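You operate a simulated robot arm through the tools that you are given. There is no shell and no other tool.

You run a simulated robot arm. Do the job below in one go: nothing can be reset, and whatever is moved stays where it is left.

## Task
Tidy up at the top of the black case lid. At the end: the white tall filter box from the top of the black case lid is on the red tray (marked "FAULTY"); the beige teal-striped carton (marked "SEALS") from the top of the black case lid is on the top of the packing desk; the blue thumb screw from the top of the black case lid is in the upper small drawer; the black rail clamp stands where the white tall filter box stood; whatever was shut is shut again. Leave all else as you found it, and nothing knocked over (what rides in a drawer may roll over). Set down upright: teal-striped carton, tall filter box.

It is judged by the outcome, as a careful person would: the job done as asked, and still so three seconds after it is handed in. It fails if anything else is knocked over, pushed out of place, dropped, spilled or broken. Lids that push on must go on centred and level and be pressed home; caps that screw on are set level and turned clockwise until they are tight.

## Robot
A 7-joint arm with a two-finger parallel gripper, fixed in place. Base frame: the origin is on the floor under the middle of its stand, x ahead of it, y to its left, z up; the work surface is at about z = 800. Units: mm, rad, N and s.
With the tool pointing down near the work surface it reaches from about 240 to 680 mm from the base axis. Its first joint turns from -1.152 to 1.152 rad. Payload 2.4 kg.
The TCP is the grasp point between the finger pads, 30 mm short of the fingertips. In the tool frame z runs along the fingers and y along their closing line. Largest opening 94 mm; finger width 28, thickness 10; the body of the gripper, 50 by 96 mm, starts 55 mm behind the TCP.
Orientation is that of the tool frame in the base frame, as a unit quaternion [x, y, z, w]. With the fingers straight down and closing along the base's y, the tool's x points along the base's -x, its y along +y and its z along -z.

## Interface
- The arm moves only by the tool play_rows. Its argument "motion" is a list of rows, each a list of 6 numbers: the shift along the base's x, y, z in units of 50 mm (1.0 is 50 mm), then the turn, a rotation vector about the base's x, y, z in units of 5 degrees (1.0 is 5 degrees). In form: [[tx, ty, tz, wx, wy, wz], ...]. A call has 1 to 20 rows; each row shifts and turns the commanded pose from where the row before left it. "grip" is the gripper command, from -1 (fully open) to 1 (shut), values between in proportion, set as the call begins (left out, the last holds). A call with a number of a shift or a turn outside -1 to 1 is refused whole. Rows are played at 5 a second. More than 50 mm and 0.15 rad between two rows, or a gripper value outside its range, and nothing of the call is played. Where a pose cannot be reached the arm comes as near as it can. A force on the tool above 40 N (or 10 N above the force at the start of the call, whichever is more), or a blocked arm, ends the call early, and 0.2 s more pass. Each finger travels about 153 mm/s and halts on what it meets, pressing with about 31 N; the grip force reading is that of the motor and also rises with nothing between the fingers. The clock runs only during rows and for 0.2 s after the last one: add rows that do not move to give the fingers time. It gives the time, the measured TCP pose, the force on the tool (base axes), the opening and the grip force at its end, in the units of the frame above (readings bear some noise), with the torque about the TCP (base axes, N m) and any sound that the robot's microphone picked up.
- Cameras (640 x 400 px; columns grow to the right, rows downward): "scene" is fixed at [17.8, 470.4, 1428]; the picture's right is [-0.89, -0.46, 0.00], its down [-0.33, 0.64, -0.69] and it looks along [0.32, -0.61, -0.72] (base axes); focal length 231 px, centre (320, 200). "wrist" rides on the gripper at [76, 14, -102] in the tool frame; the picture's right is [-0.18, 0.98, 0.00], its down [-0.75, -0.14, -0.64] and it looks along [-0.63, -0.12, 0.77] (tool axes); focal length 243 px, centre (320, 200).
- capture(camera): a new picture of that camera. The clock stands still meanwhile.
- locate(camera, pixels): there is no depth. For up to 12 entries [column, row, z] of the newest picture of that camera ("zoom" is the newest enlarged one), the place [x, y] in the base frame at which the ray of that pixel passes the height z, good to about 2 mm. The clock stands still meanwhile.
- zoom(camera, box): a new picture of the part [left, top, right, bottom] of that camera's present view, enlarged. The clock stands still meanwhile.
- hand_in(): hands the job in; it is judged then, once.

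Open the gripper and draw the arm clear of the work before you hand the job in, unless the task says otherwise.

The tools are called after ">>>" by a JSON object that holds its "api" and its "payload". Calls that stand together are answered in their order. play_rows: Moves the arm, as the interface text tells. Its arguments: {"type":"object","properties":{"motion":{"type":"array","items":{"type":"array","items":{"type":"number"}}},"grip":{"type":"number"}},"required":["motion"]} The other tools are called the same way: capture (camera) takes a picture; locate (camera, pixels) gives the place at which the rays of pixels pass given heights; zoom (camera, box) takes an enlarged picture of a part of a camera's view; hand_in () hands the job in.

At the start:

```text
t: 0.0
eef_pos: [445.7, -106.1, 1153.1]
tool_rot: [0.0, 1.0, 0.0, 0.0]
force: [0.2, -0.2, -0.5]
moment: [0.03, -0.03, 0.0]
gripper_width: 94.1
finger_force: 0.2
```

scene: 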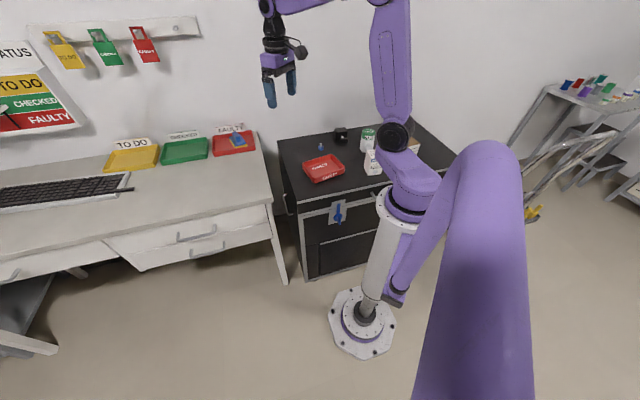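
wrist: 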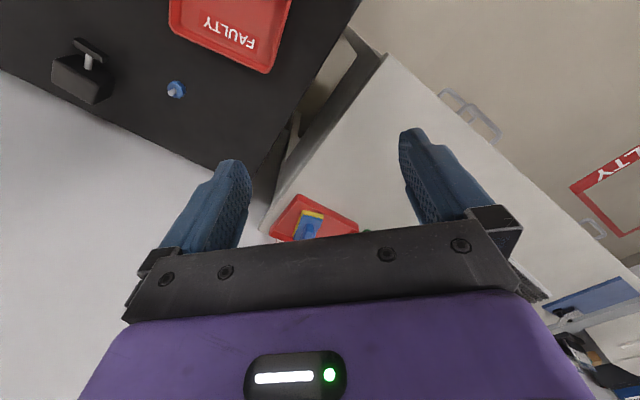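

The scene picture shows the black case at about (350,180), with a red FAULTY tray on its lid, and a desk with another red area labelled FAULTY at (235,140). I zoom in on both to tell things apart.

>>> {"api": "zoom", "payload": {"camera": "scene", "box": [270, 110, 450, 222]}}

>>> {"api": "zoom", "payload": {"camera": "scene", "box": [80, 110, 300, 290]}}

>>> {"api": "zoom", "payload": {"camera": "wrist", "box": [0, 0, 400, 250]}}

```text
3.56 times, centred on (360, 166) of scene
```

zoom: 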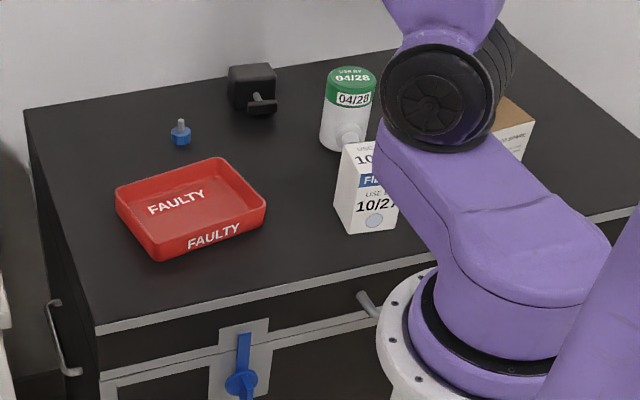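

```text
2.22 times, centred on (190, 200) of scene
```

zoom: 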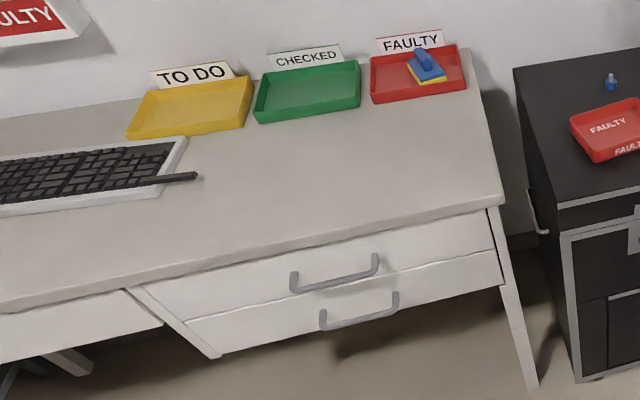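

```text
1.60 times, centred on (200, 125) of wrist
```

zoom: 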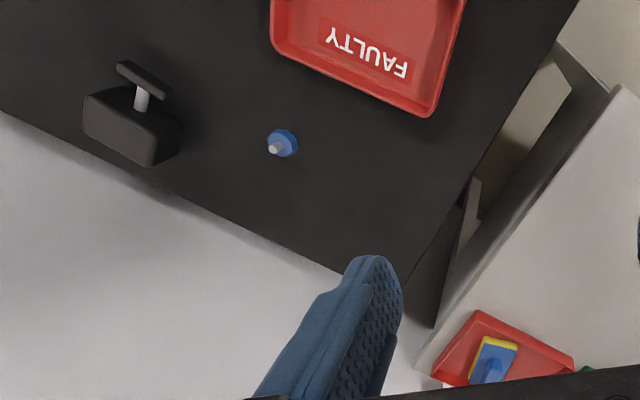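

I now locate key points, assuming about z = 800 for the lid and desk surfaces, to find heights and the layout.

>>> {"api": "locate", "payload": {"camera": "scene", "pixels": [[320, 147, 800], [340, 138, 800], [304, 180, 800], [345, 178, 800], [371, 175, 800], [365, 152, 800], [415, 145, 800], [277, 141, 800], [298, 202, 800], [235, 140, 800], [290, 285, 0], [180, 235, 700]]}}

>>> {"api": "locate", "payload": {"camera": "wrist", "pixels": [[176, 91, 800], [95, 98, 800], [200, 40, 800], [265, 70, 800], [318, 215, 800], [308, 228, 800], [275, 238, 800], [358, 230, 800], [296, 198, 800], [385, 60, 800], [480, 120, 750], [250, 200, 800]]}}

```text
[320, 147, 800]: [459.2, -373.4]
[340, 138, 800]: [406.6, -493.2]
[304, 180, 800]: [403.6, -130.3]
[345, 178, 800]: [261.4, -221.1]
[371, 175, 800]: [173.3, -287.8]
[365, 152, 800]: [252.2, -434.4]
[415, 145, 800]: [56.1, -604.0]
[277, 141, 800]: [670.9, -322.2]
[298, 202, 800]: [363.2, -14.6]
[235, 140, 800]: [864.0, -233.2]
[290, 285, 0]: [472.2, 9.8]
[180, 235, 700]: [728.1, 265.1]
```

```text
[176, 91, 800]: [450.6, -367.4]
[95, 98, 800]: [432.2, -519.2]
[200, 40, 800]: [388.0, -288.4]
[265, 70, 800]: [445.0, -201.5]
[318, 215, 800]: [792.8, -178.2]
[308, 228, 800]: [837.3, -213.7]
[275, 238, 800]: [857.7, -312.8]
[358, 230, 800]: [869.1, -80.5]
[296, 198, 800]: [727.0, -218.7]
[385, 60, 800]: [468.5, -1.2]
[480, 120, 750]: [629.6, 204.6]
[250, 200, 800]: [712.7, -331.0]
```

The desk trays lie about 880 mm out, beyond reach, so the tray on the lid with FAULTY printed on it must be the one meant. Next I locate the desk edges and drawer handles in the scene picture.

>>> {"api": "locate", "payload": {"camera": "scene", "pixels": [[272, 200, 800], [140, 232, 800], [0, 263, 800], [256, 134, 800], [178, 240, 740], [215, 228, 740], [190, 256, 690], [225, 245, 690], [106, 240, 790], [420, 172, 800], [297, 201, 800], [280, 142, 800]]}}

>>> {"api": "zoom", "payload": {"camera": "scene", "box": [100, 190, 300, 290]}}

>>> {"api": "zoom", "payload": {"camera": "wrist", "box": [320, 0, 640, 200]}}

```text
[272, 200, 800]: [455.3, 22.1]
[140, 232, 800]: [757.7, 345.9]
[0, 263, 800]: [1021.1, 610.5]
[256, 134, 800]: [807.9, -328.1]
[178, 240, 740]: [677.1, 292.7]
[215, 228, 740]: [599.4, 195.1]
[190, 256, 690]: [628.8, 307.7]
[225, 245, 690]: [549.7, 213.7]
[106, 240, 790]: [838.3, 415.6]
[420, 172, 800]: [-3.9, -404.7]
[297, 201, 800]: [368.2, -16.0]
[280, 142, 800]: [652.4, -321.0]
```

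```text
3.20 times, centred on (200, 240) of scene
```

zoom: 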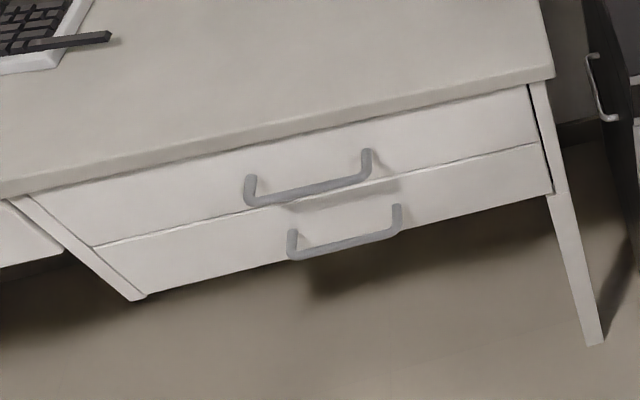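

```text
2.00 times, centred on (480, 100) of wrist
```

zoom: 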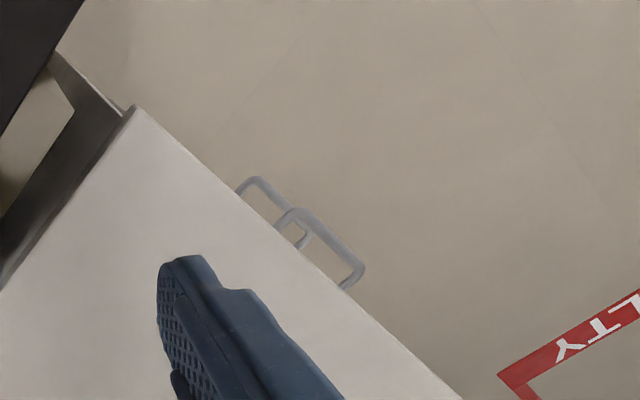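

The desk front edge runs from about (455,22) to (758,346), so its drawers pull toward (-0.71,+0.70). The carton is hidden behind the arm in the scene picture, so I back the arm off and yaw it to look over the lid with the wrist camera.

>>> {"api": "play_rows", "payload": {"motion": [[-0.28, 0, 0, 0, 0, -1], [-0.28, 0, 0, 0, 0, -1], [-0.28, 0, 0, 0, 0, -1], [-0.28, 0, 0, 0, 0, -1], [-0.28, 0, 0, 0, 0, -1], [-0.28, 0, 0, 0, 0, -1], [-0.28, 0, 0, 0, 0, -1], [-0.28, 0, 0, 0, 0, -1], [-0.28, 0, 0, 0, 0, -1], [-0.28, 0, 0, 0, 0, -1], [-0.28, 0, 0, 0, 0, -1], [-0.28, 0, 0, 0, 0, -1], [0, 0, 0, 0, 0, 0]], "grip": -1}}

>>> {"api": "capture", "payload": {"camera": "wrist"}}

>>> {"api": "capture", "payload": {"camera": "scene"}}

```text
t: 2.8
eef_pos: [277.2, -106.3, 1152.7]
tool_rot: [0.502, 0.865, 0.0, 0.0]
force: [-0.1, -0.7, 0.0]
moment: [-0.03, 0.03, 0.01]
gripper_width: 94.3
finger_force: 0.1
```

```text
taken
```

wrist: 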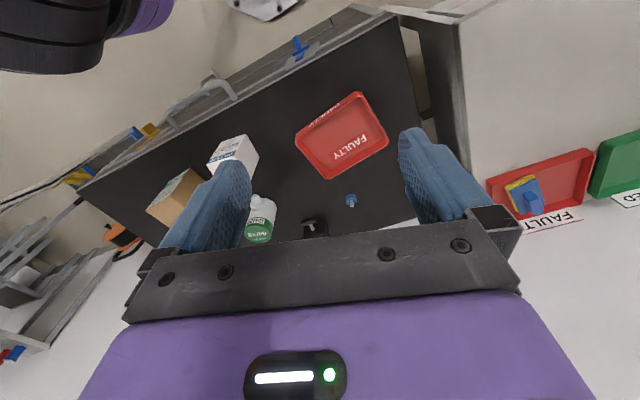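

```text
taken
```

scene: 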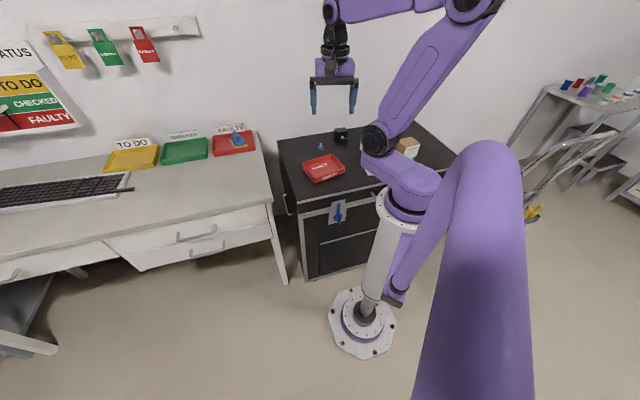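

The wrist picture now shows the filter box (white, about (232,155)), the beige carton (about (180,195)), the can (262,218), the tray (342,135), the screw (351,200) and the clamp (315,228). I zoom in and locate them.

>>> {"api": "zoom", "payload": {"camera": "wrist", "box": [80, 70, 440, 270]}}

>>> {"api": "locate", "payload": {"camera": "wrist", "pixels": [[351, 203, 800], [315, 235, 800], [360, 91, 830], [295, 140, 830], [328, 179, 830], [388, 142, 830], [80, 187, 800], [382, 15, 800], [416, 130, 800], [160, 245, 800], [380, 12, 830], [303, 50, 780]]}}

```text
1.78 times, centred on (260, 170) of wrist
```

zoom: 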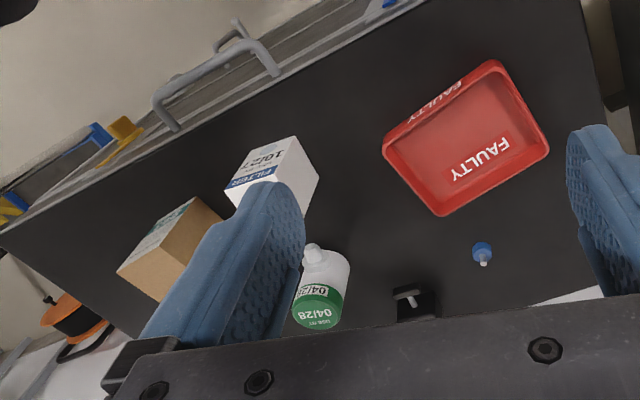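

```text
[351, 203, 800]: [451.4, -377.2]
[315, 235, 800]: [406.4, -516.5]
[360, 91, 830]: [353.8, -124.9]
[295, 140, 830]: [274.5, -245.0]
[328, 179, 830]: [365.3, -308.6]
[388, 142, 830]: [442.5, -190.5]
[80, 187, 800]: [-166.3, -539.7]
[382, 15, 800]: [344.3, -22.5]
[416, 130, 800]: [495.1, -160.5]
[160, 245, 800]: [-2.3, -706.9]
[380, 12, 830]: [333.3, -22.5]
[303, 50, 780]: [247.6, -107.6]
```

The left finger hides the carton and part of the filter box. I yaw 30° further to bring them between the fingers.

>>> {"api": "play_rows", "payload": {"motion": [[-0.1, -0.2, 0, 0, 0, -1], [-0.1, -0.2, 0, 0, 0, -1], [-0.1, -0.2, 0, 0, 0, -1], [-0.1, -0.2, 0, 0, 0, -1], [-0.1, -0.2, 0, 0, 0, -1], [-0.1, -0.2, 0, 0, 0, -1], [0, 0, 0, 0, 0, 0]]}}

>>> {"api": "capture", "payload": {"camera": "wrist"}}

>>> {"api": "capture", "payload": {"camera": "scene"}}

```text
t: 4.4
eef_pos: [246.2, -166.6, 1152.7]
tool_rot: [0.707, 0.707, 0.001, 0.0]
force: [-0.3, -0.7, 0.5]
moment: [0.01, -0.01, 0.01]
gripper_width: 93.9
finger_force: 0.0
```

```text
taken
```

wrist: 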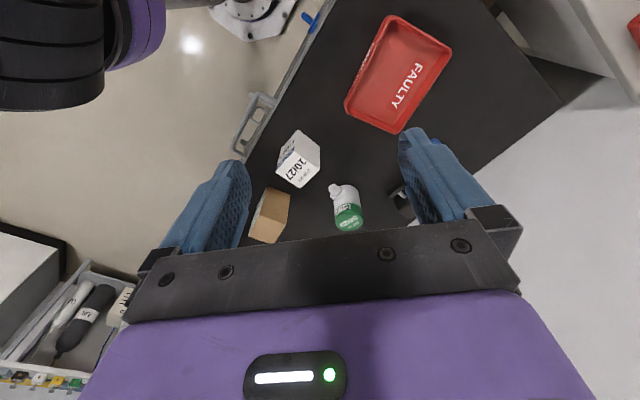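

```text
taken
```

scene: 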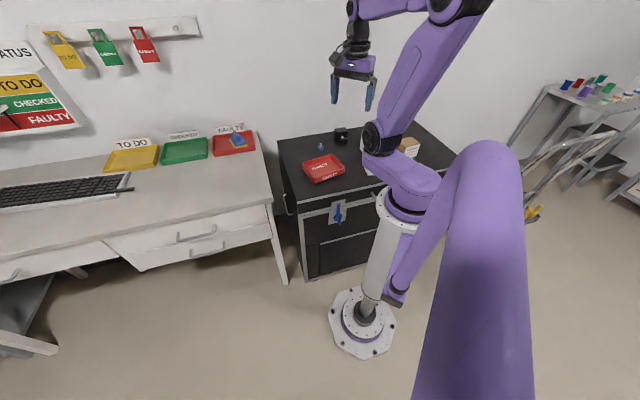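

>>> {"api": "zoom", "payload": {"camera": "wrist", "box": [230, 100, 430, 250]}}

>>> {"api": "zoom", "payload": {"camera": "wrist", "box": [0, 100, 240, 400]}}

```text
2.67 times, centred on (330, 175) of wrist
```

zoom: 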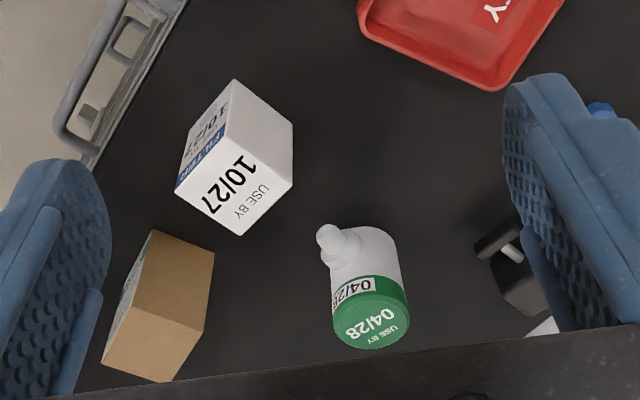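

```text
1.33 times, centred on (120, 250) of wrist
```

zoom: 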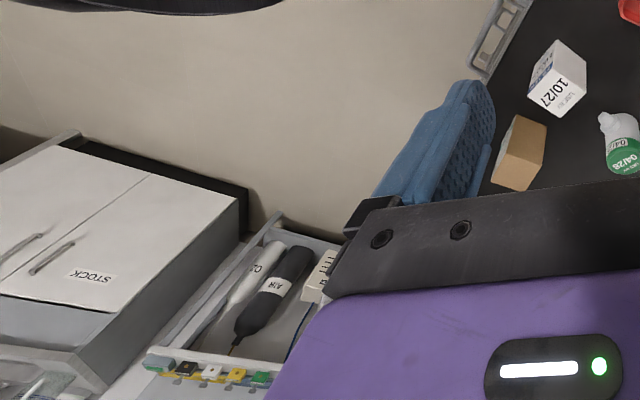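

The zoom shows the filter box with its top face (10/27) toward the picture bottom and the carton's plain beige top at about (165,330). I take a tight zoom and locate the corners at candidate heights.

>>> {"api": "zoom", "payload": {"camera": "wrist", "box": [230, 110, 390, 250]}}

```text
2.86 times, centred on (310, 180) of wrist
```

zoom: 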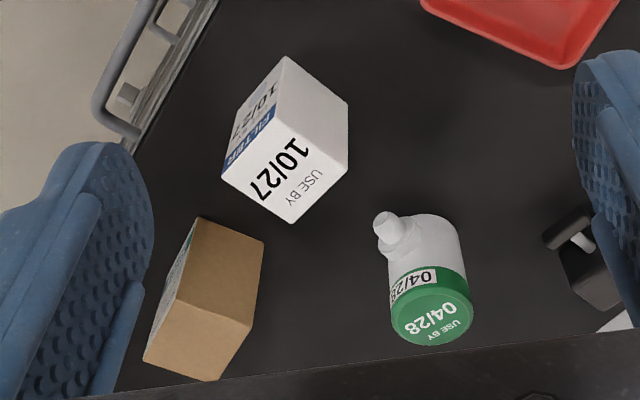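

>>> {"api": "locate", "payload": {"camera": "zoom", "pixels": [[285, 57, 800], [238, 107, 800], [348, 100, 800], [278, 117, 900], [222, 179, 900], [291, 223, 900], [347, 161, 900], [198, 218, 800], [263, 240, 800], [254, 326, 860], [217, 380, 860], [144, 360, 860]]}}

>>> {"api": "locate", "payload": {"camera": "zoom", "pixels": [[278, 117, 880], [291, 223, 880], [347, 161, 880], [254, 326, 880], [217, 380, 880], [144, 360, 880], [186, 305, 880], [432, 318, 880], [440, 345, 880], [380, 235, 810], [465, 245, 800], [600, 300, 800]]}}

```text
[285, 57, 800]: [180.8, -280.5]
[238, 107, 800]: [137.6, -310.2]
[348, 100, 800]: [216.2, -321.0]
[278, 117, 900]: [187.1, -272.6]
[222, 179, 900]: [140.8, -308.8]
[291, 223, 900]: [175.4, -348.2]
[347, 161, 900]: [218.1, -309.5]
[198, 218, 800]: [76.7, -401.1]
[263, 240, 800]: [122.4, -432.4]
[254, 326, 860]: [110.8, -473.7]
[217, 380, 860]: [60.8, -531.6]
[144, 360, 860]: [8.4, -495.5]
```

```text
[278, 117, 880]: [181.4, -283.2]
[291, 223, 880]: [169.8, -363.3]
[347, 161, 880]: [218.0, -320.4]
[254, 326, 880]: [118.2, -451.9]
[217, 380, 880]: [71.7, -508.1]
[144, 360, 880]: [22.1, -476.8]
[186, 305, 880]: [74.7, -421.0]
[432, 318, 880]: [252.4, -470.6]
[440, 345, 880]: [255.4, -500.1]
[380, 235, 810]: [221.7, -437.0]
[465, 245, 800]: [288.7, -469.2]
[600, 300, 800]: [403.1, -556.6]
```

The filter box is about 53 x 62 mm, centre near (176,-322), 80 mm high; the carton is about 53 x 71 mm, centre near (82,-444), 100 mm high. Next I move the arm across to look at the desk's drawers and handles.

>>> {"api": "play_rows", "payload": {"motion": [[0.184, 0.497, -0.1, 0, 0, 0.55], [0.184, 0.497, -0.1, 0, 0, 0.55], [0.184, 0.497, -0.1, 0, 0, 0.55], [0.184, 0.497, -0.1, 0, 0, 0.55], [0.184, 0.497, -0.1, 0, 0, 0.55], [0.184, 0.497, -0.1, 0, 0, 0.55], [0.184, 0.497, -0.1, 0, 0, 0.55], [0.184, 0.497, -0.1, 0, 0, 0.55], [0.184, 0.497, -0.1, 0, 0, 0.55], [0.184, 0.497, -0.1, 0, 0, 0.55], [0.184, 0.497, -0.1, 0, 0, 0.55], [0.184, 0.497, -0.1, 0, 0, 0.55], [0.184, 0.497, -0.1, 0, 0, 0.55], [0.184, 0.497, -0.1, 0, 0, 0.55], [0.184, 0.497, -0.1, 0, 0, 0.55], [0.184, 0.497, -0.1, 0, 0, 0.55], [0.184, 0.497, -0.1, 0, 0, 0.55], [0.184, 0.497, -0.1, 0, 0, 0.55], [0.184, 0.497, -0.1, 0, 0, 0.55], [0.184, 0.497, -0.1, 0, 0, 0.55]]}}

>>> {"api": "capture", "payload": {"camera": "wrist"}}

>>> {"api": "capture", "payload": {"camera": "scene"}}

```text
t: 8.6
eef_pos: [431.0, 333.1, 1053.1]
tool_rot: [0.301, 0.954, 0.0, 0.0]
force: [1.1, 0.3, 0.6]
moment: [0.0, 0.0, 0.02]
gripper_width: 94.2
finger_force: 0.1
```

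```text
taken
```

wrist: 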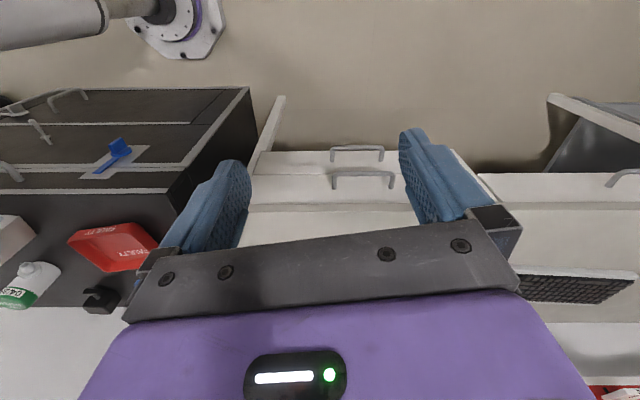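

```text
taken
```

scene: 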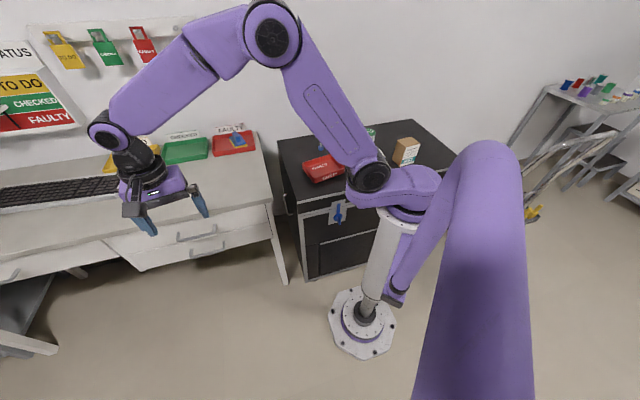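

The wrist picture shows the upper drawer's handle at about (362,175) and the lower one at (357,150), with the desk edge at row ~208. I zoom in both cameras so as to triangulate the handles.

>>> {"api": "zoom", "payload": {"camera": "wrist", "box": [240, 100, 480, 250]}}

>>> {"api": "locate", "payload": {"camera": "zoom", "pixels": [[245, 192, 740], [405, 192, 740], [245, 225, 740], [415, 225, 740], [245, 192, 720], [405, 192, 720], [20, 285, 800], [450, 278, 800], [20, 200, 740], [500, 195, 740]]}}

>>> {"api": "zoom", "payload": {"camera": "scene", "box": [150, 200, 270, 275]}}

```text
2.67 times, centred on (360, 175) of wrist
```

zoom: 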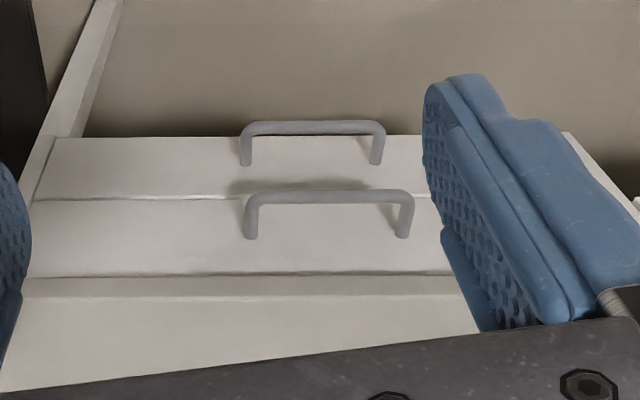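

```text
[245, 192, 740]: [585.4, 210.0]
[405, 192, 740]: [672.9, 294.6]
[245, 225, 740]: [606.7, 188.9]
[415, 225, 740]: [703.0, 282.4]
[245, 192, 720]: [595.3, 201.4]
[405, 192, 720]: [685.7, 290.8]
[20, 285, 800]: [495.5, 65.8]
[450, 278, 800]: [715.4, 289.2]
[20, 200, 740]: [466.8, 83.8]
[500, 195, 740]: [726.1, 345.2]
```

```text
5.33 times, centred on (210, 238) of scene
```

zoom: 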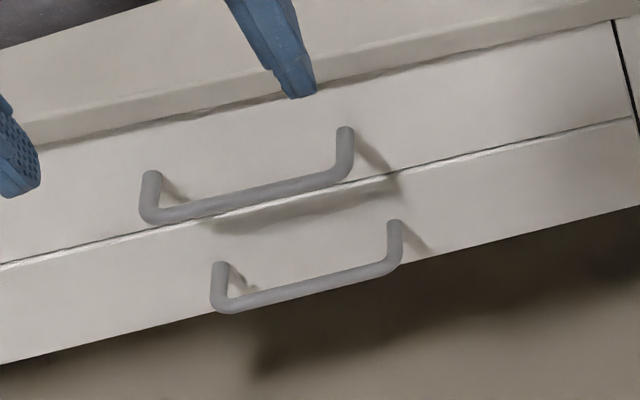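

>>> {"api": "locate", "payload": {"camera": "zoom", "pixels": [[152, 214, 740], [345, 178, 740], [152, 214, 720], [345, 178, 720], [152, 214, 760], [345, 178, 760], [152, 176, 740], [346, 132, 740], [615, 20, 780], [60, 140, 780], [320, 85, 800], [220, 302, 690]]}}

```text
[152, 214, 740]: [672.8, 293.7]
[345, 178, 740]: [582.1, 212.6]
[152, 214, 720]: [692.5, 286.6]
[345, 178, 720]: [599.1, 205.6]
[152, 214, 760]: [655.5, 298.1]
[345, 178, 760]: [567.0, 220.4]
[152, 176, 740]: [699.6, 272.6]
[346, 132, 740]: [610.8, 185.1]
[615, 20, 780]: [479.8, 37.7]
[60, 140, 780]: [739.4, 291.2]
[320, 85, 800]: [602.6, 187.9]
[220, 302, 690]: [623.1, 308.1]
```

The two cameras agree at z = 740: the upper handle bar runs from about (584,211) to (673,294), standing 35 mm off the drawer front, which is flush with the desk edge. I do the lid items first, so I hover over the filter box at (176,-322) with yaw -49°.

>>> {"api": "play_rows", "payload": {"motion": [[-0.255, -0.655, -0.033, 0, 0, -0.14], [-0.255, -0.655, -0.033, 0, 0, -0.14], [-0.255, -0.655, -0.033, 0, 0, -0.14], [-0.255, -0.655, -0.033, 0, 0, -0.14], [-0.255, -0.655, -0.033, 0, 0, -0.14], [-0.255, -0.655, -0.033, 0, 0, -0.14], [-0.255, -0.655, -0.033, 0, 0, -0.14], [-0.255, -0.655, -0.033, 0, 0, -0.14], [-0.255, -0.655, -0.033, 0, 0, -0.14], [-0.255, -0.655, -0.033, 0, 0, -0.14], [-0.255, -0.655, -0.033, 0, 0, -0.14], [-0.255, -0.655, -0.033, 0, 0, -0.14], [-0.255, -0.655, -0.033, 0, 0, -0.14], [-0.255, -0.655, -0.033, 0, 0, -0.14], [-0.255, -0.655, -0.033, 0, 0, -0.14], [-0.255, -0.655, -0.033, 0, 0, -0.14], [-0.255, -0.655, -0.033, 0, 0, -0.14], [-0.255, -0.655, -0.033, 0, 0, -0.14], [-0.255, -0.655, -0.033, 0, 0, -0.14], [-0.255, -0.655, -0.033, 0, 0, -0.14]]}}

>>> {"api": "capture", "payload": {"camera": "wrist"}}

>>> {"api": "capture", "payload": {"camera": "scene"}}

```text
t: 12.8
eef_pos: [172.8, -323.7, 1019.5]
tool_rot: [0.415, 0.91, 0.0, 0.0]
force: [0.1, 0.5, -0.8]
moment: [-0.01, 0.02, -0.03]
gripper_width: 94.0
finger_force: 0.1
```

```text
taken
```

wrist: 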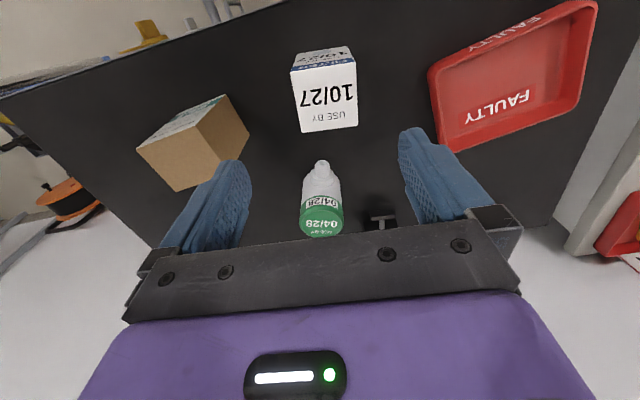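

```text
taken
```

scene: 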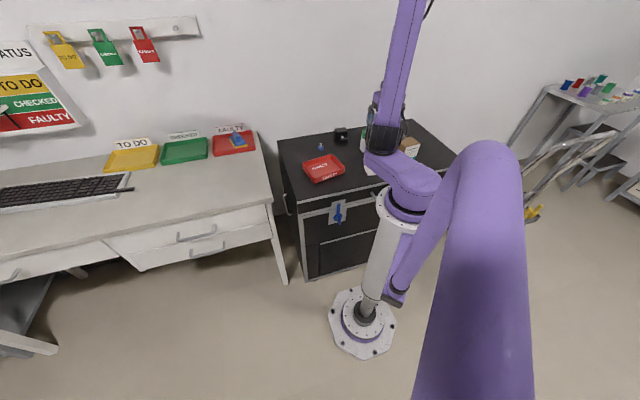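

The filter box top now shows at about (325,97), nearly aligned with the fingers. I zoom to measure its corners and those of the tray.

>>> {"api": "zoom", "payload": {"camera": "wrist", "box": [245, 20, 405, 145]}}

```text
3.20 times, centred on (325, 82) of wrist
```

zoom: 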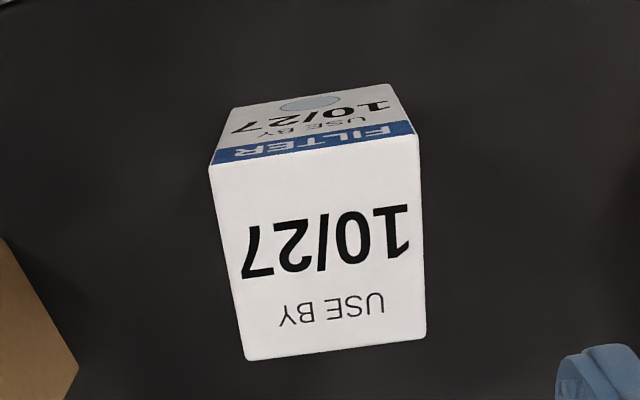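

>>> {"api": "locate", "payload": {"camera": "zoom", "pixels": [[236, 107, 800], [389, 84, 800], [210, 168, 880], [419, 138, 880], [426, 336, 880], [246, 360, 880], [210, 168, 890], [419, 138, 890], [426, 336, 890], [246, 360, 890]]}}

>>> {"api": "locate", "payload": {"camera": "wrist", "pixels": [[428, 70, 825], [596, 4, 825], [572, 96, 825], [443, 152, 825], [450, 140, 802], [560, 88, 802], [323, 215, 870], [380, 228, 800], [370, 212, 800]]}}

```text
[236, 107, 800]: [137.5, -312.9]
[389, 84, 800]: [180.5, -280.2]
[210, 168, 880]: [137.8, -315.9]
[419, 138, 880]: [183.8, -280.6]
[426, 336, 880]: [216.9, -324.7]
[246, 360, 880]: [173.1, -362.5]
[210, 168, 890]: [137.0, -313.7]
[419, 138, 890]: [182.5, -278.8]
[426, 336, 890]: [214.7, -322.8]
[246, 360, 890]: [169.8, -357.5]
```

```text
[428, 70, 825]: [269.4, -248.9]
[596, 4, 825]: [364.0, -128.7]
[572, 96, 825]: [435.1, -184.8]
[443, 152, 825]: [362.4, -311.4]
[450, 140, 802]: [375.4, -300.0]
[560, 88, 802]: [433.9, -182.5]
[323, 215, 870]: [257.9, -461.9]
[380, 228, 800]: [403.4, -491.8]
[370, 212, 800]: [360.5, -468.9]
```

The box top corners give centre (178,-321), sides about 57 mm, turned about 38°. I align (yaw -52°), descend to TCP z = 860 and stop before closing.

>>> {"api": "play_rows", "payload": {"motion": [[0.1, 0.054, 0, 0, 0, -0.6], [0, 0, -0.5, 0, 0, 0], [0, 0, -0.5, 0, 0, 0], [0, 0, -0.5, 0, 0, 0], [0, 0, -0.5, 0, 0, 0], [0, 0, -0.5, 0, 0, 0], [0, 0, -0.4, 0, 0, 0], [0, 0, -0.29, 0, 0, 0], [0, 0, 0, 0, 0, 0]]}}

>>> {"api": "capture", "payload": {"camera": "wrist"}}

```text
t: 14.8
eef_pos: [178.1, -321.9, 860.3]
tool_rot: [0.438, 0.899, 0.0, 0.0]
force: [-0.2, -0.8, -0.9]
moment: [-0.02, -0.03, -0.01]
gripper_width: 94.0
finger_force: 0.0
```

```text
taken
```

wrist: 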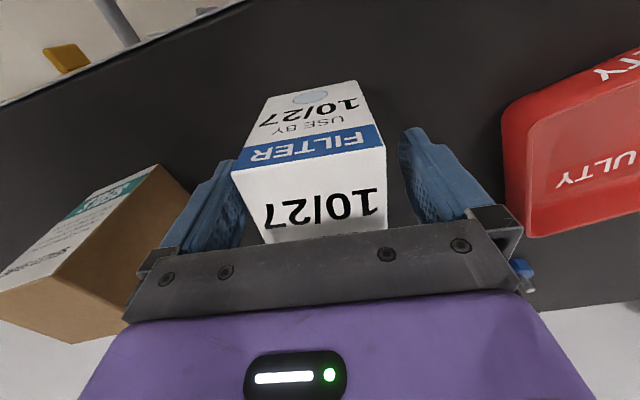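

The fingers straddle the box evenly, tips at about (220,170) and (425,140). I close the gripper and wait.

>>> {"api": "play_rows", "payload": {"motion": [[0, 0, 0, 0, 0, 0], [0, 0, 0, 0, 0, 0], [0, 0, 0, 0, 0, 0], [0, 0, 0, 0, 0, 0]], "grip": 1}}

```text
t: 15.8
eef_pos: [178.5, -321.7, 859.7]
tool_rot: [0.438, 0.899, 0.0, 0.0]
force: [0.1, 0.5, -0.4]
moment: [0.02, 0.0, 0.03]
gripper_width: 61.6
finger_force: 30.8
```

The grip holds at 61.6 mm with 31 N. I lift 80 mm straight up and look.

>>> {"api": "play_rows", "payload": {"motion": [[0, 0, 0.2, 0, 0, 0], [0, 0, 0.4, 0, 0, 0], [0, 0, 0.5, 0, 0, 0], [0, 0, 0.5, 0, 0, 0], [0, 0, 0, 0, 0, 0]]}}

>>> {"api": "capture", "payload": {"camera": "wrist"}}

>>> {"api": "zoom", "payload": {"camera": "scene", "box": [270, 100, 450, 212]}}

```text
t: 17.0
eef_pos: [180.8, -322.0, 940.9]
tool_rot: [0.439, 0.899, -0.001, 0.0]
force: [0.1, 0.4, -0.9]
moment: [0.01, -0.03, 0.01]
gripper_width: 61.7
finger_force: 31.8
```

```text
taken
```

wrist: 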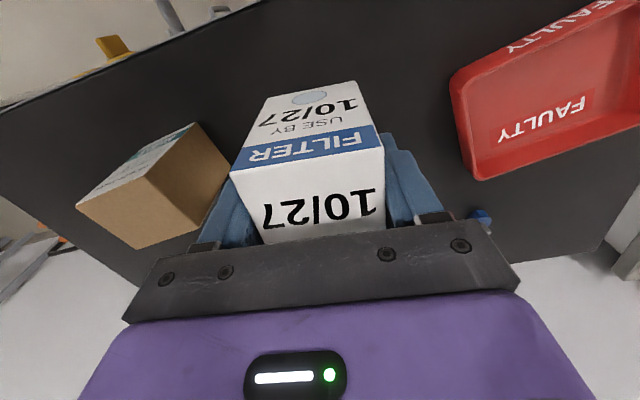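

```text
3.56 times, centred on (360, 156) of scene
```

zoom: 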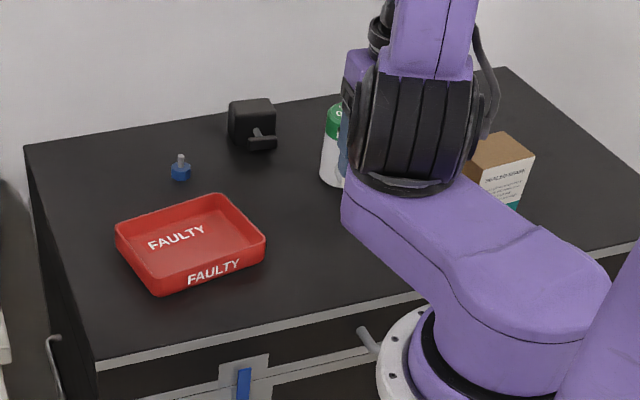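

The box is lifted cleanly. I locate the tray rim corners in this scene zoom: (115,228), (218,195), (265,235), (157,290).

>>> {"api": "locate", "payload": {"camera": "zoom", "pixels": [[116, 228, 825], [217, 194, 825], [265, 233, 825], [156, 275, 825], [156, 293, 802], [264, 247, 802], [116, 240, 802], [181, 178, 800], [181, 156, 815], [253, 145, 800], [235, 140, 800], [277, 148, 800]]}}

>>> {"api": "locate", "payload": {"camera": "wrist", "pixels": [[449, 80, 825], [596, 7, 825], [479, 180, 825], [480, 168, 805]]}}

```text
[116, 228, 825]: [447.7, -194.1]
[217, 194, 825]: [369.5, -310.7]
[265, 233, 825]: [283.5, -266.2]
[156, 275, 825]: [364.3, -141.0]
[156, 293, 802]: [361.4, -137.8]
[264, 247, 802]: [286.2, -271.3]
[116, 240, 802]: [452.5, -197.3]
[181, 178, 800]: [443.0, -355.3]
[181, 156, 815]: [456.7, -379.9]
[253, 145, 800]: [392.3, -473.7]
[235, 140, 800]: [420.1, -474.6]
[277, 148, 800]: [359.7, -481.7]
```

```text
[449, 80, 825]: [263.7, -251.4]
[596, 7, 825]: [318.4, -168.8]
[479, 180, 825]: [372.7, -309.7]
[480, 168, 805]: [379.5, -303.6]
```

The tray centre works out to about (359,-217), long axis at heading 56°, rim near z = 833. I carry the box there at the present height while turning +18.5° so the fingers open along the tray's long side.

>>> {"api": "play_rows", "payload": {"motion": [[0.2, 0.12, 0, 0, 0, 0.2], [0.4, 0.235, 0, 0, 0, 0.45], [0.45, 0.262, 0, 0, 0, 0.5], [0.45, 0.262, 0, 0, 0, 0.5], [0.45, 0.262, 0, 0, 0, 0.5], [0.45, 0.262, 0, 0, 0, 0.5], [0.45, 0.262, 0, 0, 0, 0.5], [0.4, 0.24, 0, 0, 0, 0.35], [0.32, 0.185, 0, 0, 0, 0.2], [0, 0, 0, 0, 0, 0], [0, 0, 0, 0, 0, 0]]}}

>>> {"api": "capture", "payload": {"camera": "wrist"}}

>>> {"api": "zoom", "payload": {"camera": "scene", "box": [270, 100, 450, 212]}}

```text
t: 19.4
eef_pos: [358.2, -216.0, 940.7]
tool_rot: [0.288, 0.958, 0.0, 0.0]
force: [-0.1, 0.4, -0.5]
moment: [0.02, 0.05, 0.03]
gripper_width: 61.3
finger_force: 30.8
```

```text
taken
```

wrist: 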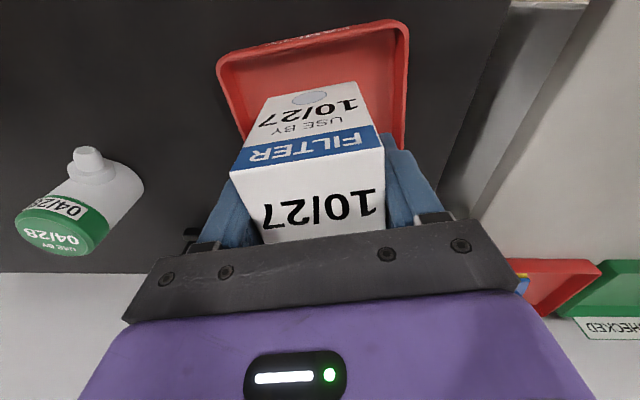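

```text
3.56 times, centred on (360, 156) of scene
```

zoom: 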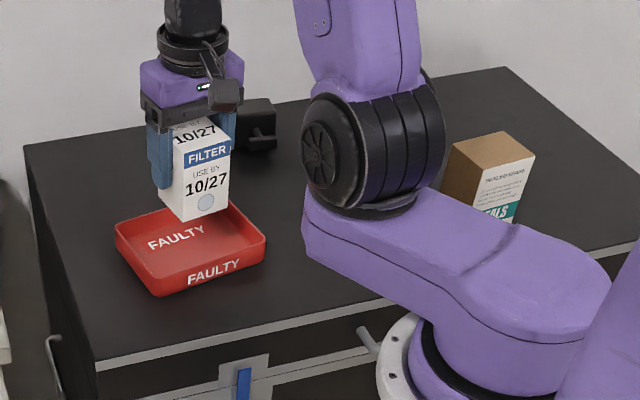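

>>> {"api": "locate", "payload": {"camera": "wrist", "pixels": [[217, 63, 833], [407, 25, 833], [247, 138, 833], [404, 148, 833]]}}

>>> {"api": "locate", "payload": {"camera": "zoom", "pixels": [[116, 228, 833], [265, 233, 833], [156, 270, 833], [185, 221, 880], [159, 200, 880], [229, 208, 880]]}}

```text
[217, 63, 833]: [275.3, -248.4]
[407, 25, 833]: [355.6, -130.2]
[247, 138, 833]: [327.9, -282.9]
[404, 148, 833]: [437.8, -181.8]
```

```text
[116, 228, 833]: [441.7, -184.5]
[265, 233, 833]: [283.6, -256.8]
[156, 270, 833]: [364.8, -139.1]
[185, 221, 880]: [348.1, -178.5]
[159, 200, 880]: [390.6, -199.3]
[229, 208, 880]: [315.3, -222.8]
```

The tray centre comes out near (361,-219) and the box near (356,-214), so I nudge by (+4,-4) and lower to just above the tray floor.

>>> {"api": "play_rows", "payload": {"motion": [[0.08, -0.08, 0, 0, 0, 0], [0, 0, -0.4, 0, 0, 0], [0, 0, -0.4, 0, 0, 0], [0, 0, -0.3, 0, 0, 0], [0, 0, -0.2, 0, 0, 0], [0, 0, -0.1, 0, 0, 0], [0, 0, 0, 0, 0, 0]]}}

>>> {"api": "zoom", "payload": {"camera": "scene", "box": [280, 110, 380, 200]}}

```text
t: 21.0
eef_pos: [364.7, -220.1, 868.6]
tool_rot: [0.288, 0.958, 0.001, 0.001]
force: [-0.9, 0.1, -0.2]
moment: [0.01, -0.01, 0.03]
gripper_width: 61.8
finger_force: 30.9
```

```text
4.44 times, centred on (330, 155) of scene
```

zoom: 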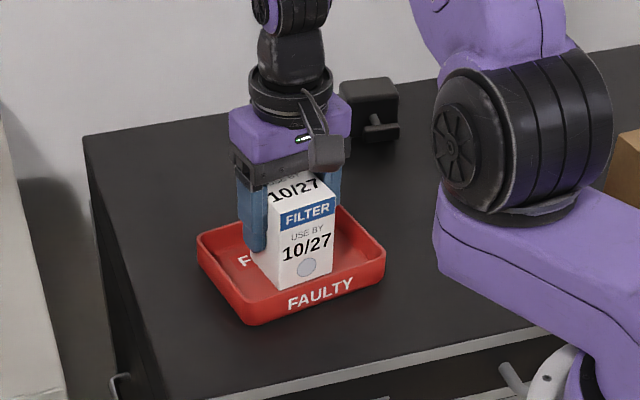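

The box is inside the tray just above its floor, with no contact force yet. I step down gently, reading the force.

>>> {"api": "play_rows", "payload": {"motion": [[0, 0, -0.03, 0, 0, 0], [0, 0, -0.03, 0, 0, 0], [0, 0, 0, 0, 0, 0]]}}

```text
t: 21.8
eef_pos: [362.8, -220.2, 866.5]
tool_rot: [0.288, 0.958, 0.0, 0.0]
force: [0.0, -0.6, -1.1]
moment: [0.01, 0.03, -0.01]
gripper_width: 61.7
finger_force: 31.2
```

>>> {"api": "play_rows", "payload": {"motion": [[0, 0, -0.03, 0, 0, 0], [0, 0, -0.03, 0, 0, 0], [0, 0, 0, 0, 0, 0]]}}

```text
t: 22.6
eef_pos: [365.3, -221.1, 865.0]
tool_rot: [0.288, 0.958, 0.001, 0.0]
force: [0.0, 0.8, -0.9]
moment: [0.02, 0.0, 0.02]
gripper_width: 61.7
finger_force: 31.0
```

No contact yet at 865. I keep stepping down in small steps.

>>> {"api": "play_rows", "payload": {"motion": [[0, 0, -0.03, 0, 0, 0], [0, 0, -0.03, 0, 0, 0], [0, 0, 0, 0, 0, 0]]}}

```text
t: 23.4
eef_pos: [363.5, -221.2, 862.0]
tool_rot: [0.289, 0.957, -0.001, 0.002]
force: [-0.5, 2.8, 33.7]
moment: [-0.02, -0.08, 0.01]
gripper_width: 61.5
finger_force: 30.7
```

Contact: 34 N upward at z = 862. I ease up 1.5 mm to unload and read again.

>>> {"api": "play_rows", "payload": {"motion": [[0, 0, 0.03, 0, 0, 0], [0, 0, 0, 0, 0, 0]]}}

```text
t: 24.0
eef_pos: [364.1, -220.8, 862.2]
tool_rot: [0.288, 0.958, 0.0, 0.0]
force: [4.0, 0.1, 8.1]
moment: [-0.14, -0.38, 0.06]
gripper_width: 61.8
finger_force: 31.1
```

Light contact remains (8 N). I open the fingers to about 82 mm, inside the tray walls.

>>> {"api": "play_rows", "payload": {"motion": [[0, 0, 0, 0, 0, 0], [0, 0, 0, 0, 0, 0], [0, 0, 0, 0, 0, 0]], "grip": -0.75}}

>>> {"api": "zoom", "payload": {"camera": "scene", "box": [280, 110, 380, 200]}}

```text
t: 24.8
eef_pos: [364.5, -220.5, 862.8]
tool_rot: [0.288, 0.958, 0.001, 0.0]
force: [-0.5, 0.0, 0.9]
moment: [0.0, 0.0, -0.01]
gripper_width: 82.2
finger_force: 0.0
```

```text
4.44 times, centred on (330, 155) of scene
```

zoom: 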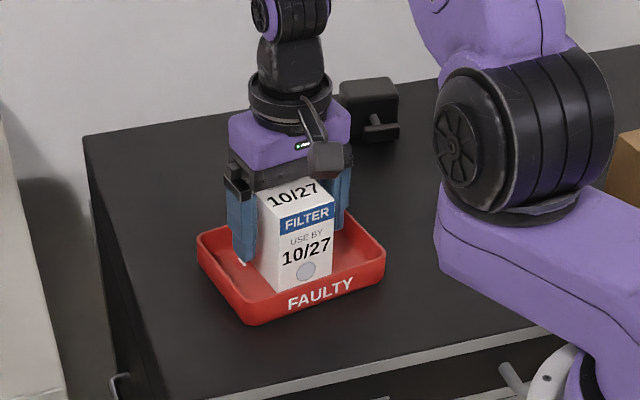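

The box stands level in the tray with the fingers clear. I rise straight up to about z = 1020 and check it.

>>> {"api": "play_rows", "payload": {"motion": [[0, 0, 0.2, 0, 0, 0], [0, 0, 0.5, 0, 0, 0], [0, 0, 0.6, 0, 0, 0], [0, 0, 0.6, 0, 0, 0], [0, 0, 0.6, 0, 0, 0], [0, 0, 0.6, 0, 0, 0], [0, 0, 0, 0, 0, 0]]}}

>>> {"api": "capture", "payload": {"camera": "wrist"}}

>>> {"api": "zoom", "payload": {"camera": "scene", "box": [280, 110, 380, 200]}}

```text
t: 26.4
eef_pos: [363.7, -222.1, 1017.9]
tool_rot: [0.288, 0.958, 0.0, 0.001]
force: [-0.5, 0.6, -0.1]
moment: [-0.01, 0.01, 0.03]
gripper_width: 82.4
finger_force: 0.1
```

```text
taken
```

wrist: 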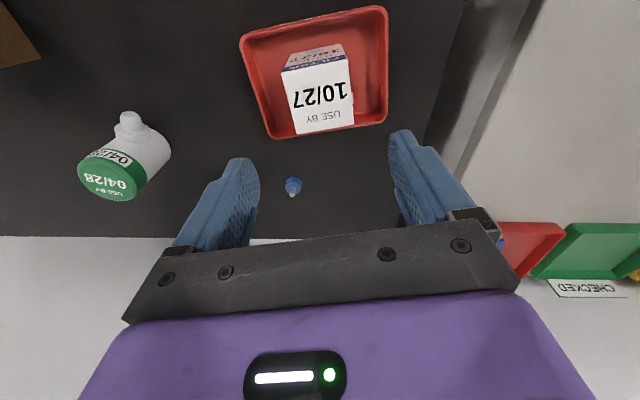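

```text
4.44 times, centred on (330, 155) of scene
```

zoom: 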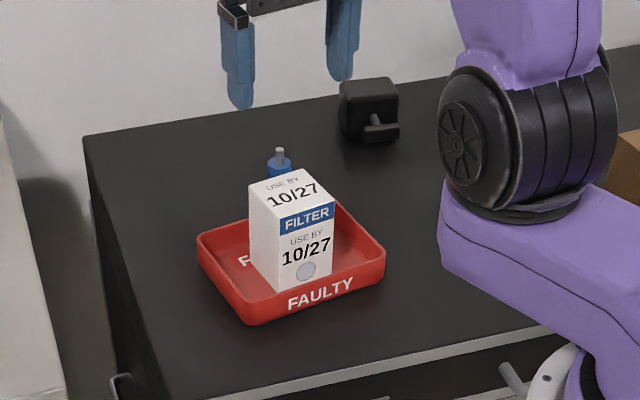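

The filter box stands in the FAULTY tray. Now I move to hover over the carton near (90,-422) at a safe height.

>>> {"api": "play_rows", "payload": {"motion": [[-0.457, -0.333, 0.04, 0, 0, -0.14], [-0.457, -0.333, 0.04, 0, 0, -0.14], [-0.457, -0.333, 0.04, 0, 0, -0.14], [-0.457, -0.333, 0.04, 0, 0, -0.14], [-0.457, -0.333, 0.04, 0, 0, -0.14], [-0.457, -0.333, 0.04, 0, 0, -0.14], [-0.457, -0.333, 0.04, 0, 0, -0.14], [-0.457, -0.333, 0.04, 0, 0, -0.14], [-0.457, -0.333, 0.04, 0, 0, -0.14], [-0.457, -0.333, 0.04, 0, 0, -0.14], [-0.457, -0.333, 0.04, 0, 0, -0.14], [-0.457, -0.333, 0.04, 0, 0, -0.14], [0, 0, 0, 0, 0, 0]], "grip": -1}}

>>> {"api": "capture", "payload": {"camera": "wrist"}}

>>> {"api": "capture", "payload": {"camera": "scene"}}

```text
t: 29.2
eef_pos: [87.6, -421.5, 1037.6]
tool_rot: [0.357, 0.934, 0.001, 0.0]
force: [-0.5, 0.0, 0.5]
moment: [0.0, 0.01, 0.0]
gripper_width: 94.0
finger_force: 0.0
```

```text
taken
```

wrist: 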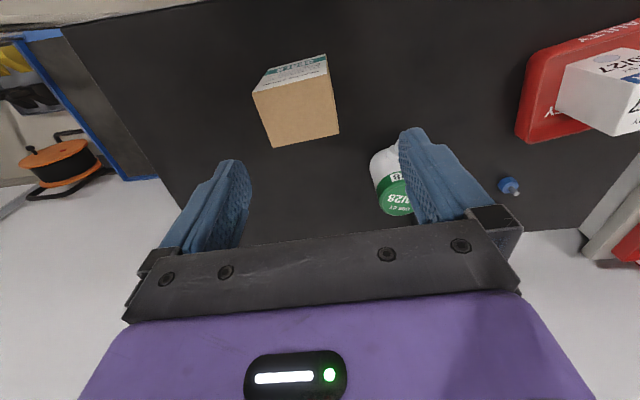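

```text
taken
```

scene: 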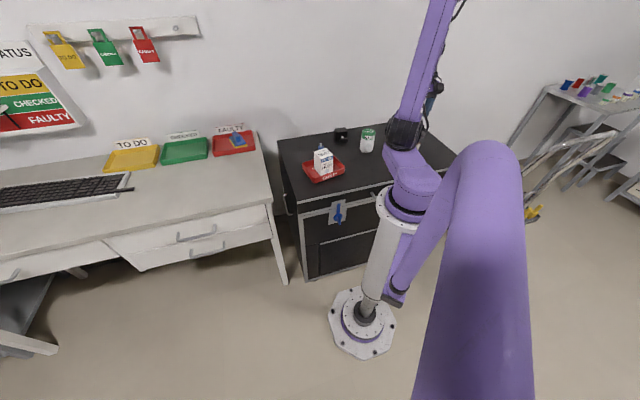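

The arm reached the hover; the carton's beige top is at about (297,112) in the wrist picture. I zoom to measure its corners.

>>> {"api": "zoom", "payload": {"camera": "wrist", "box": [220, 40, 380, 160]}}

```text
3.33 times, centred on (300, 100) of wrist
```

zoom: 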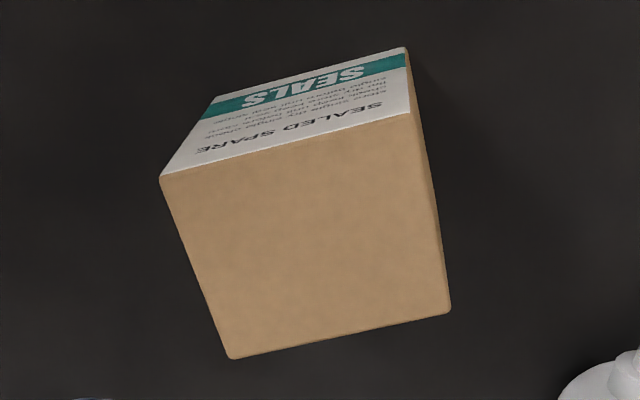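

>>> {"api": "locate", "payload": {"camera": "zoom", "pixels": [[215, 96, 800], [405, 48, 800], [160, 178, 885], [411, 113, 885], [450, 312, 885], [232, 358, 885], [160, 178, 895], [411, 113, 895], [450, 312, 895], [232, 358, 895], [600, 370, 870]]}}

```text
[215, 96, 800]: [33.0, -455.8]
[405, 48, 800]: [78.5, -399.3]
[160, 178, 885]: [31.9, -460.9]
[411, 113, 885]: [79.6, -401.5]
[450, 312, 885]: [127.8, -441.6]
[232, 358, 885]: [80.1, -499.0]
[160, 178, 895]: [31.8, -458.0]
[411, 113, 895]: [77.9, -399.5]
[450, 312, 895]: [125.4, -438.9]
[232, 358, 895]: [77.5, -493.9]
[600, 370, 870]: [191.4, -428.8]
```

Corners at z ~ 896 give centre (78,-447.5), about 73 x 60 mm, long side at heading 50.5°. I align (yaw +2.6°), then descend to TCP z = 862.

>>> {"api": "play_rows", "payload": {"motion": [[-0.19, -0.52, 0, 0, 0, 0.52], [0, 0, 0, 0, 0, 0], [0, 0, 0, 0, 0, 0]]}}

>>> {"api": "zoom", "payload": {"camera": "wrist", "box": [160, 40, 480, 240]}}

```text
t: 30.0
eef_pos: [78.6, -447.8, 1038.6]
tool_rot: [0.336, 0.942, 0.0, 0.0]
force: [0.4, -0.5, -0.3]
moment: [0.01, -0.02, -0.04]
gripper_width: 93.8
finger_force: 0.1
```

```text
2.00 times, centred on (320, 140) of wrist
```

zoom: 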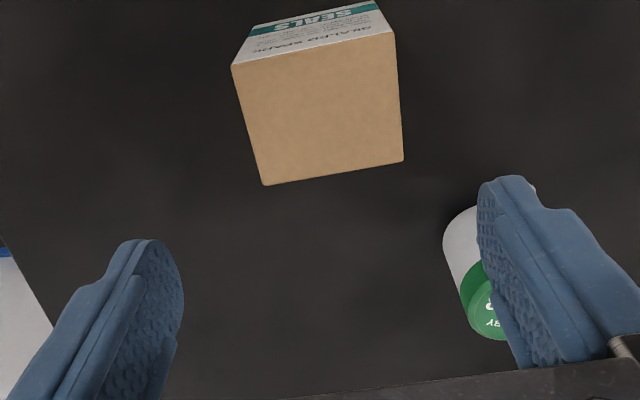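

The carton is centred on column ~319 between the fingers. I descend 176 mm.

>>> {"api": "play_rows", "payload": {"motion": [[0, 0, -0.5, 0, 0, 0], [0, 0, -0.6, 0, 0, 0], [0, 0, -0.5, 0, 0, 0], [0, 0, -0.4, 0, 0, 0], [0, 0, 0, 0, 0, 0]]}}

>>> {"api": "capture", "payload": {"camera": "wrist"}}

```text
t: 31.2
eef_pos: [78.5, -449.1, 939.3]
tool_rot: [0.336, 0.942, 0.0, 0.0]
force: [-0.4, 0.4, 0.5]
moment: [0.01, 0.0, -0.01]
gripper_width: 93.9
finger_force: 0.1
```

```text
taken
```

wrist: 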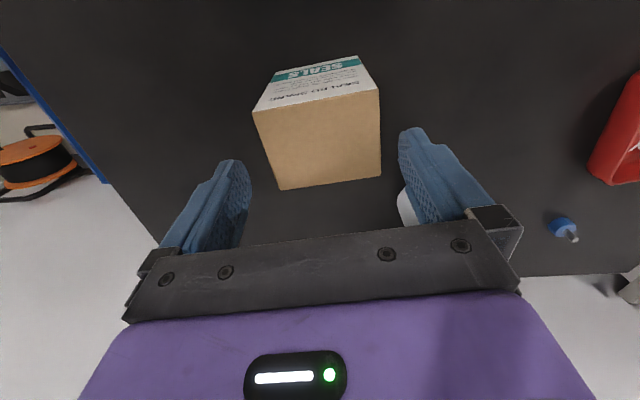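

The carton sits centred between the fingers. I descend the last 77 mm.

>>> {"api": "play_rows", "payload": {"motion": [[0, 0, -0.3, 0, 0, 0], [0, 0, -0.4, 0, 0, 0], [0, 0, -0.4, 0, 0, 0], [0, 0, -0.3, 0, 0, 0], [0, 0, -0.14, 0, 0, 0], [0, 0, 0, 0, 0, 0]]}}

>>> {"api": "capture", "payload": {"camera": "wrist"}}

```text
t: 32.6
eef_pos: [78.1, -446.6, 863.8]
tool_rot: [0.337, 0.942, 0.0, 0.0]
force: [0.1, 1.1, 0.5]
moment: [0.05, 0.01, 0.01]
gripper_width: 93.8
finger_force: 0.1
```

```text
taken
```

wrist: 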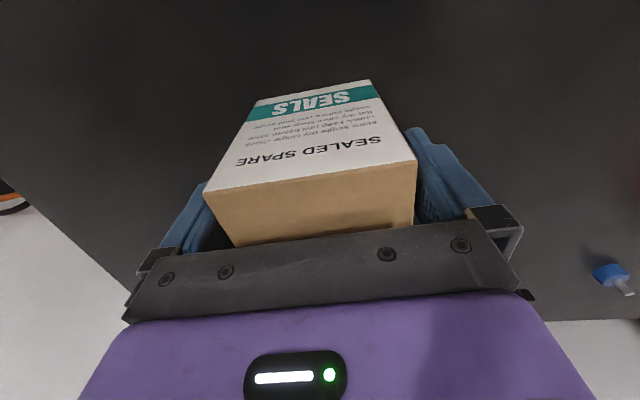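

The fingers straddle the carton without contact (force near zero). I close the gripper.

>>> {"api": "play_rows", "payload": {"motion": [[0, 0, 0, 0, 0, 0], [0, 0, 0, 0, 0, 0], [0, 0, 0, 0, 0, 0], [0, 0, 0, 0, 0, 0]], "grip": 1}}

```text
t: 33.6
eef_pos: [79.3, -447.6, 864.2]
tool_rot: [0.336, 0.942, 0.0, 0.0]
force: [-1.0, 0.0, -0.3]
moment: [0.0, 0.01, -0.01]
gripper_width: 79.0
finger_force: 31.0
```

The carton is held (79 mm, 31 N). I lift straight up to about z = 1000.

>>> {"api": "play_rows", "payload": {"motion": [[0, 0, 0.15, 0, 0, 0], [0, 0, 0.35, 0, 0, 0], [0, 0, 0.5, 0, 0, 0], [0, 0, 0.6, 0, 0, 0], [0, 0, 0.6, 0, 0, 0], [0, 0, 0.5, 0, 0, 0], [0, 0, 0.2, 0, 0, 0], [0, 0, 0, 0, 0, 0]]}}

>>> {"api": "capture", "payload": {"camera": "wrist"}}

```text
t: 35.4
eef_pos: [78.7, -446.1, 1010.8]
tool_rot: [0.336, 0.942, -0.001, 0.0]
force: [0.6, 0.3, -2.0]
moment: [-0.01, 0.0, 0.02]
gripper_width: 78.9
finger_force: 31.0
```

```text
taken
```

wrist: 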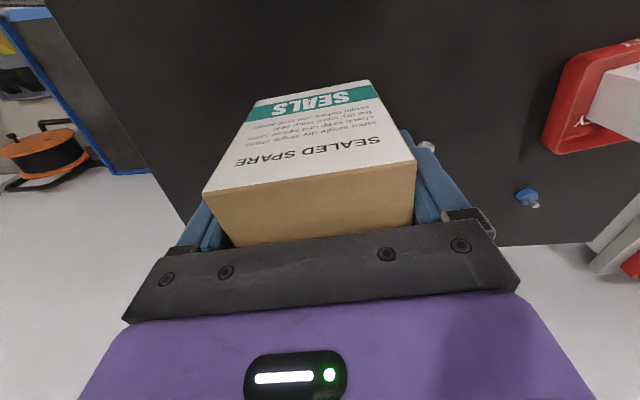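

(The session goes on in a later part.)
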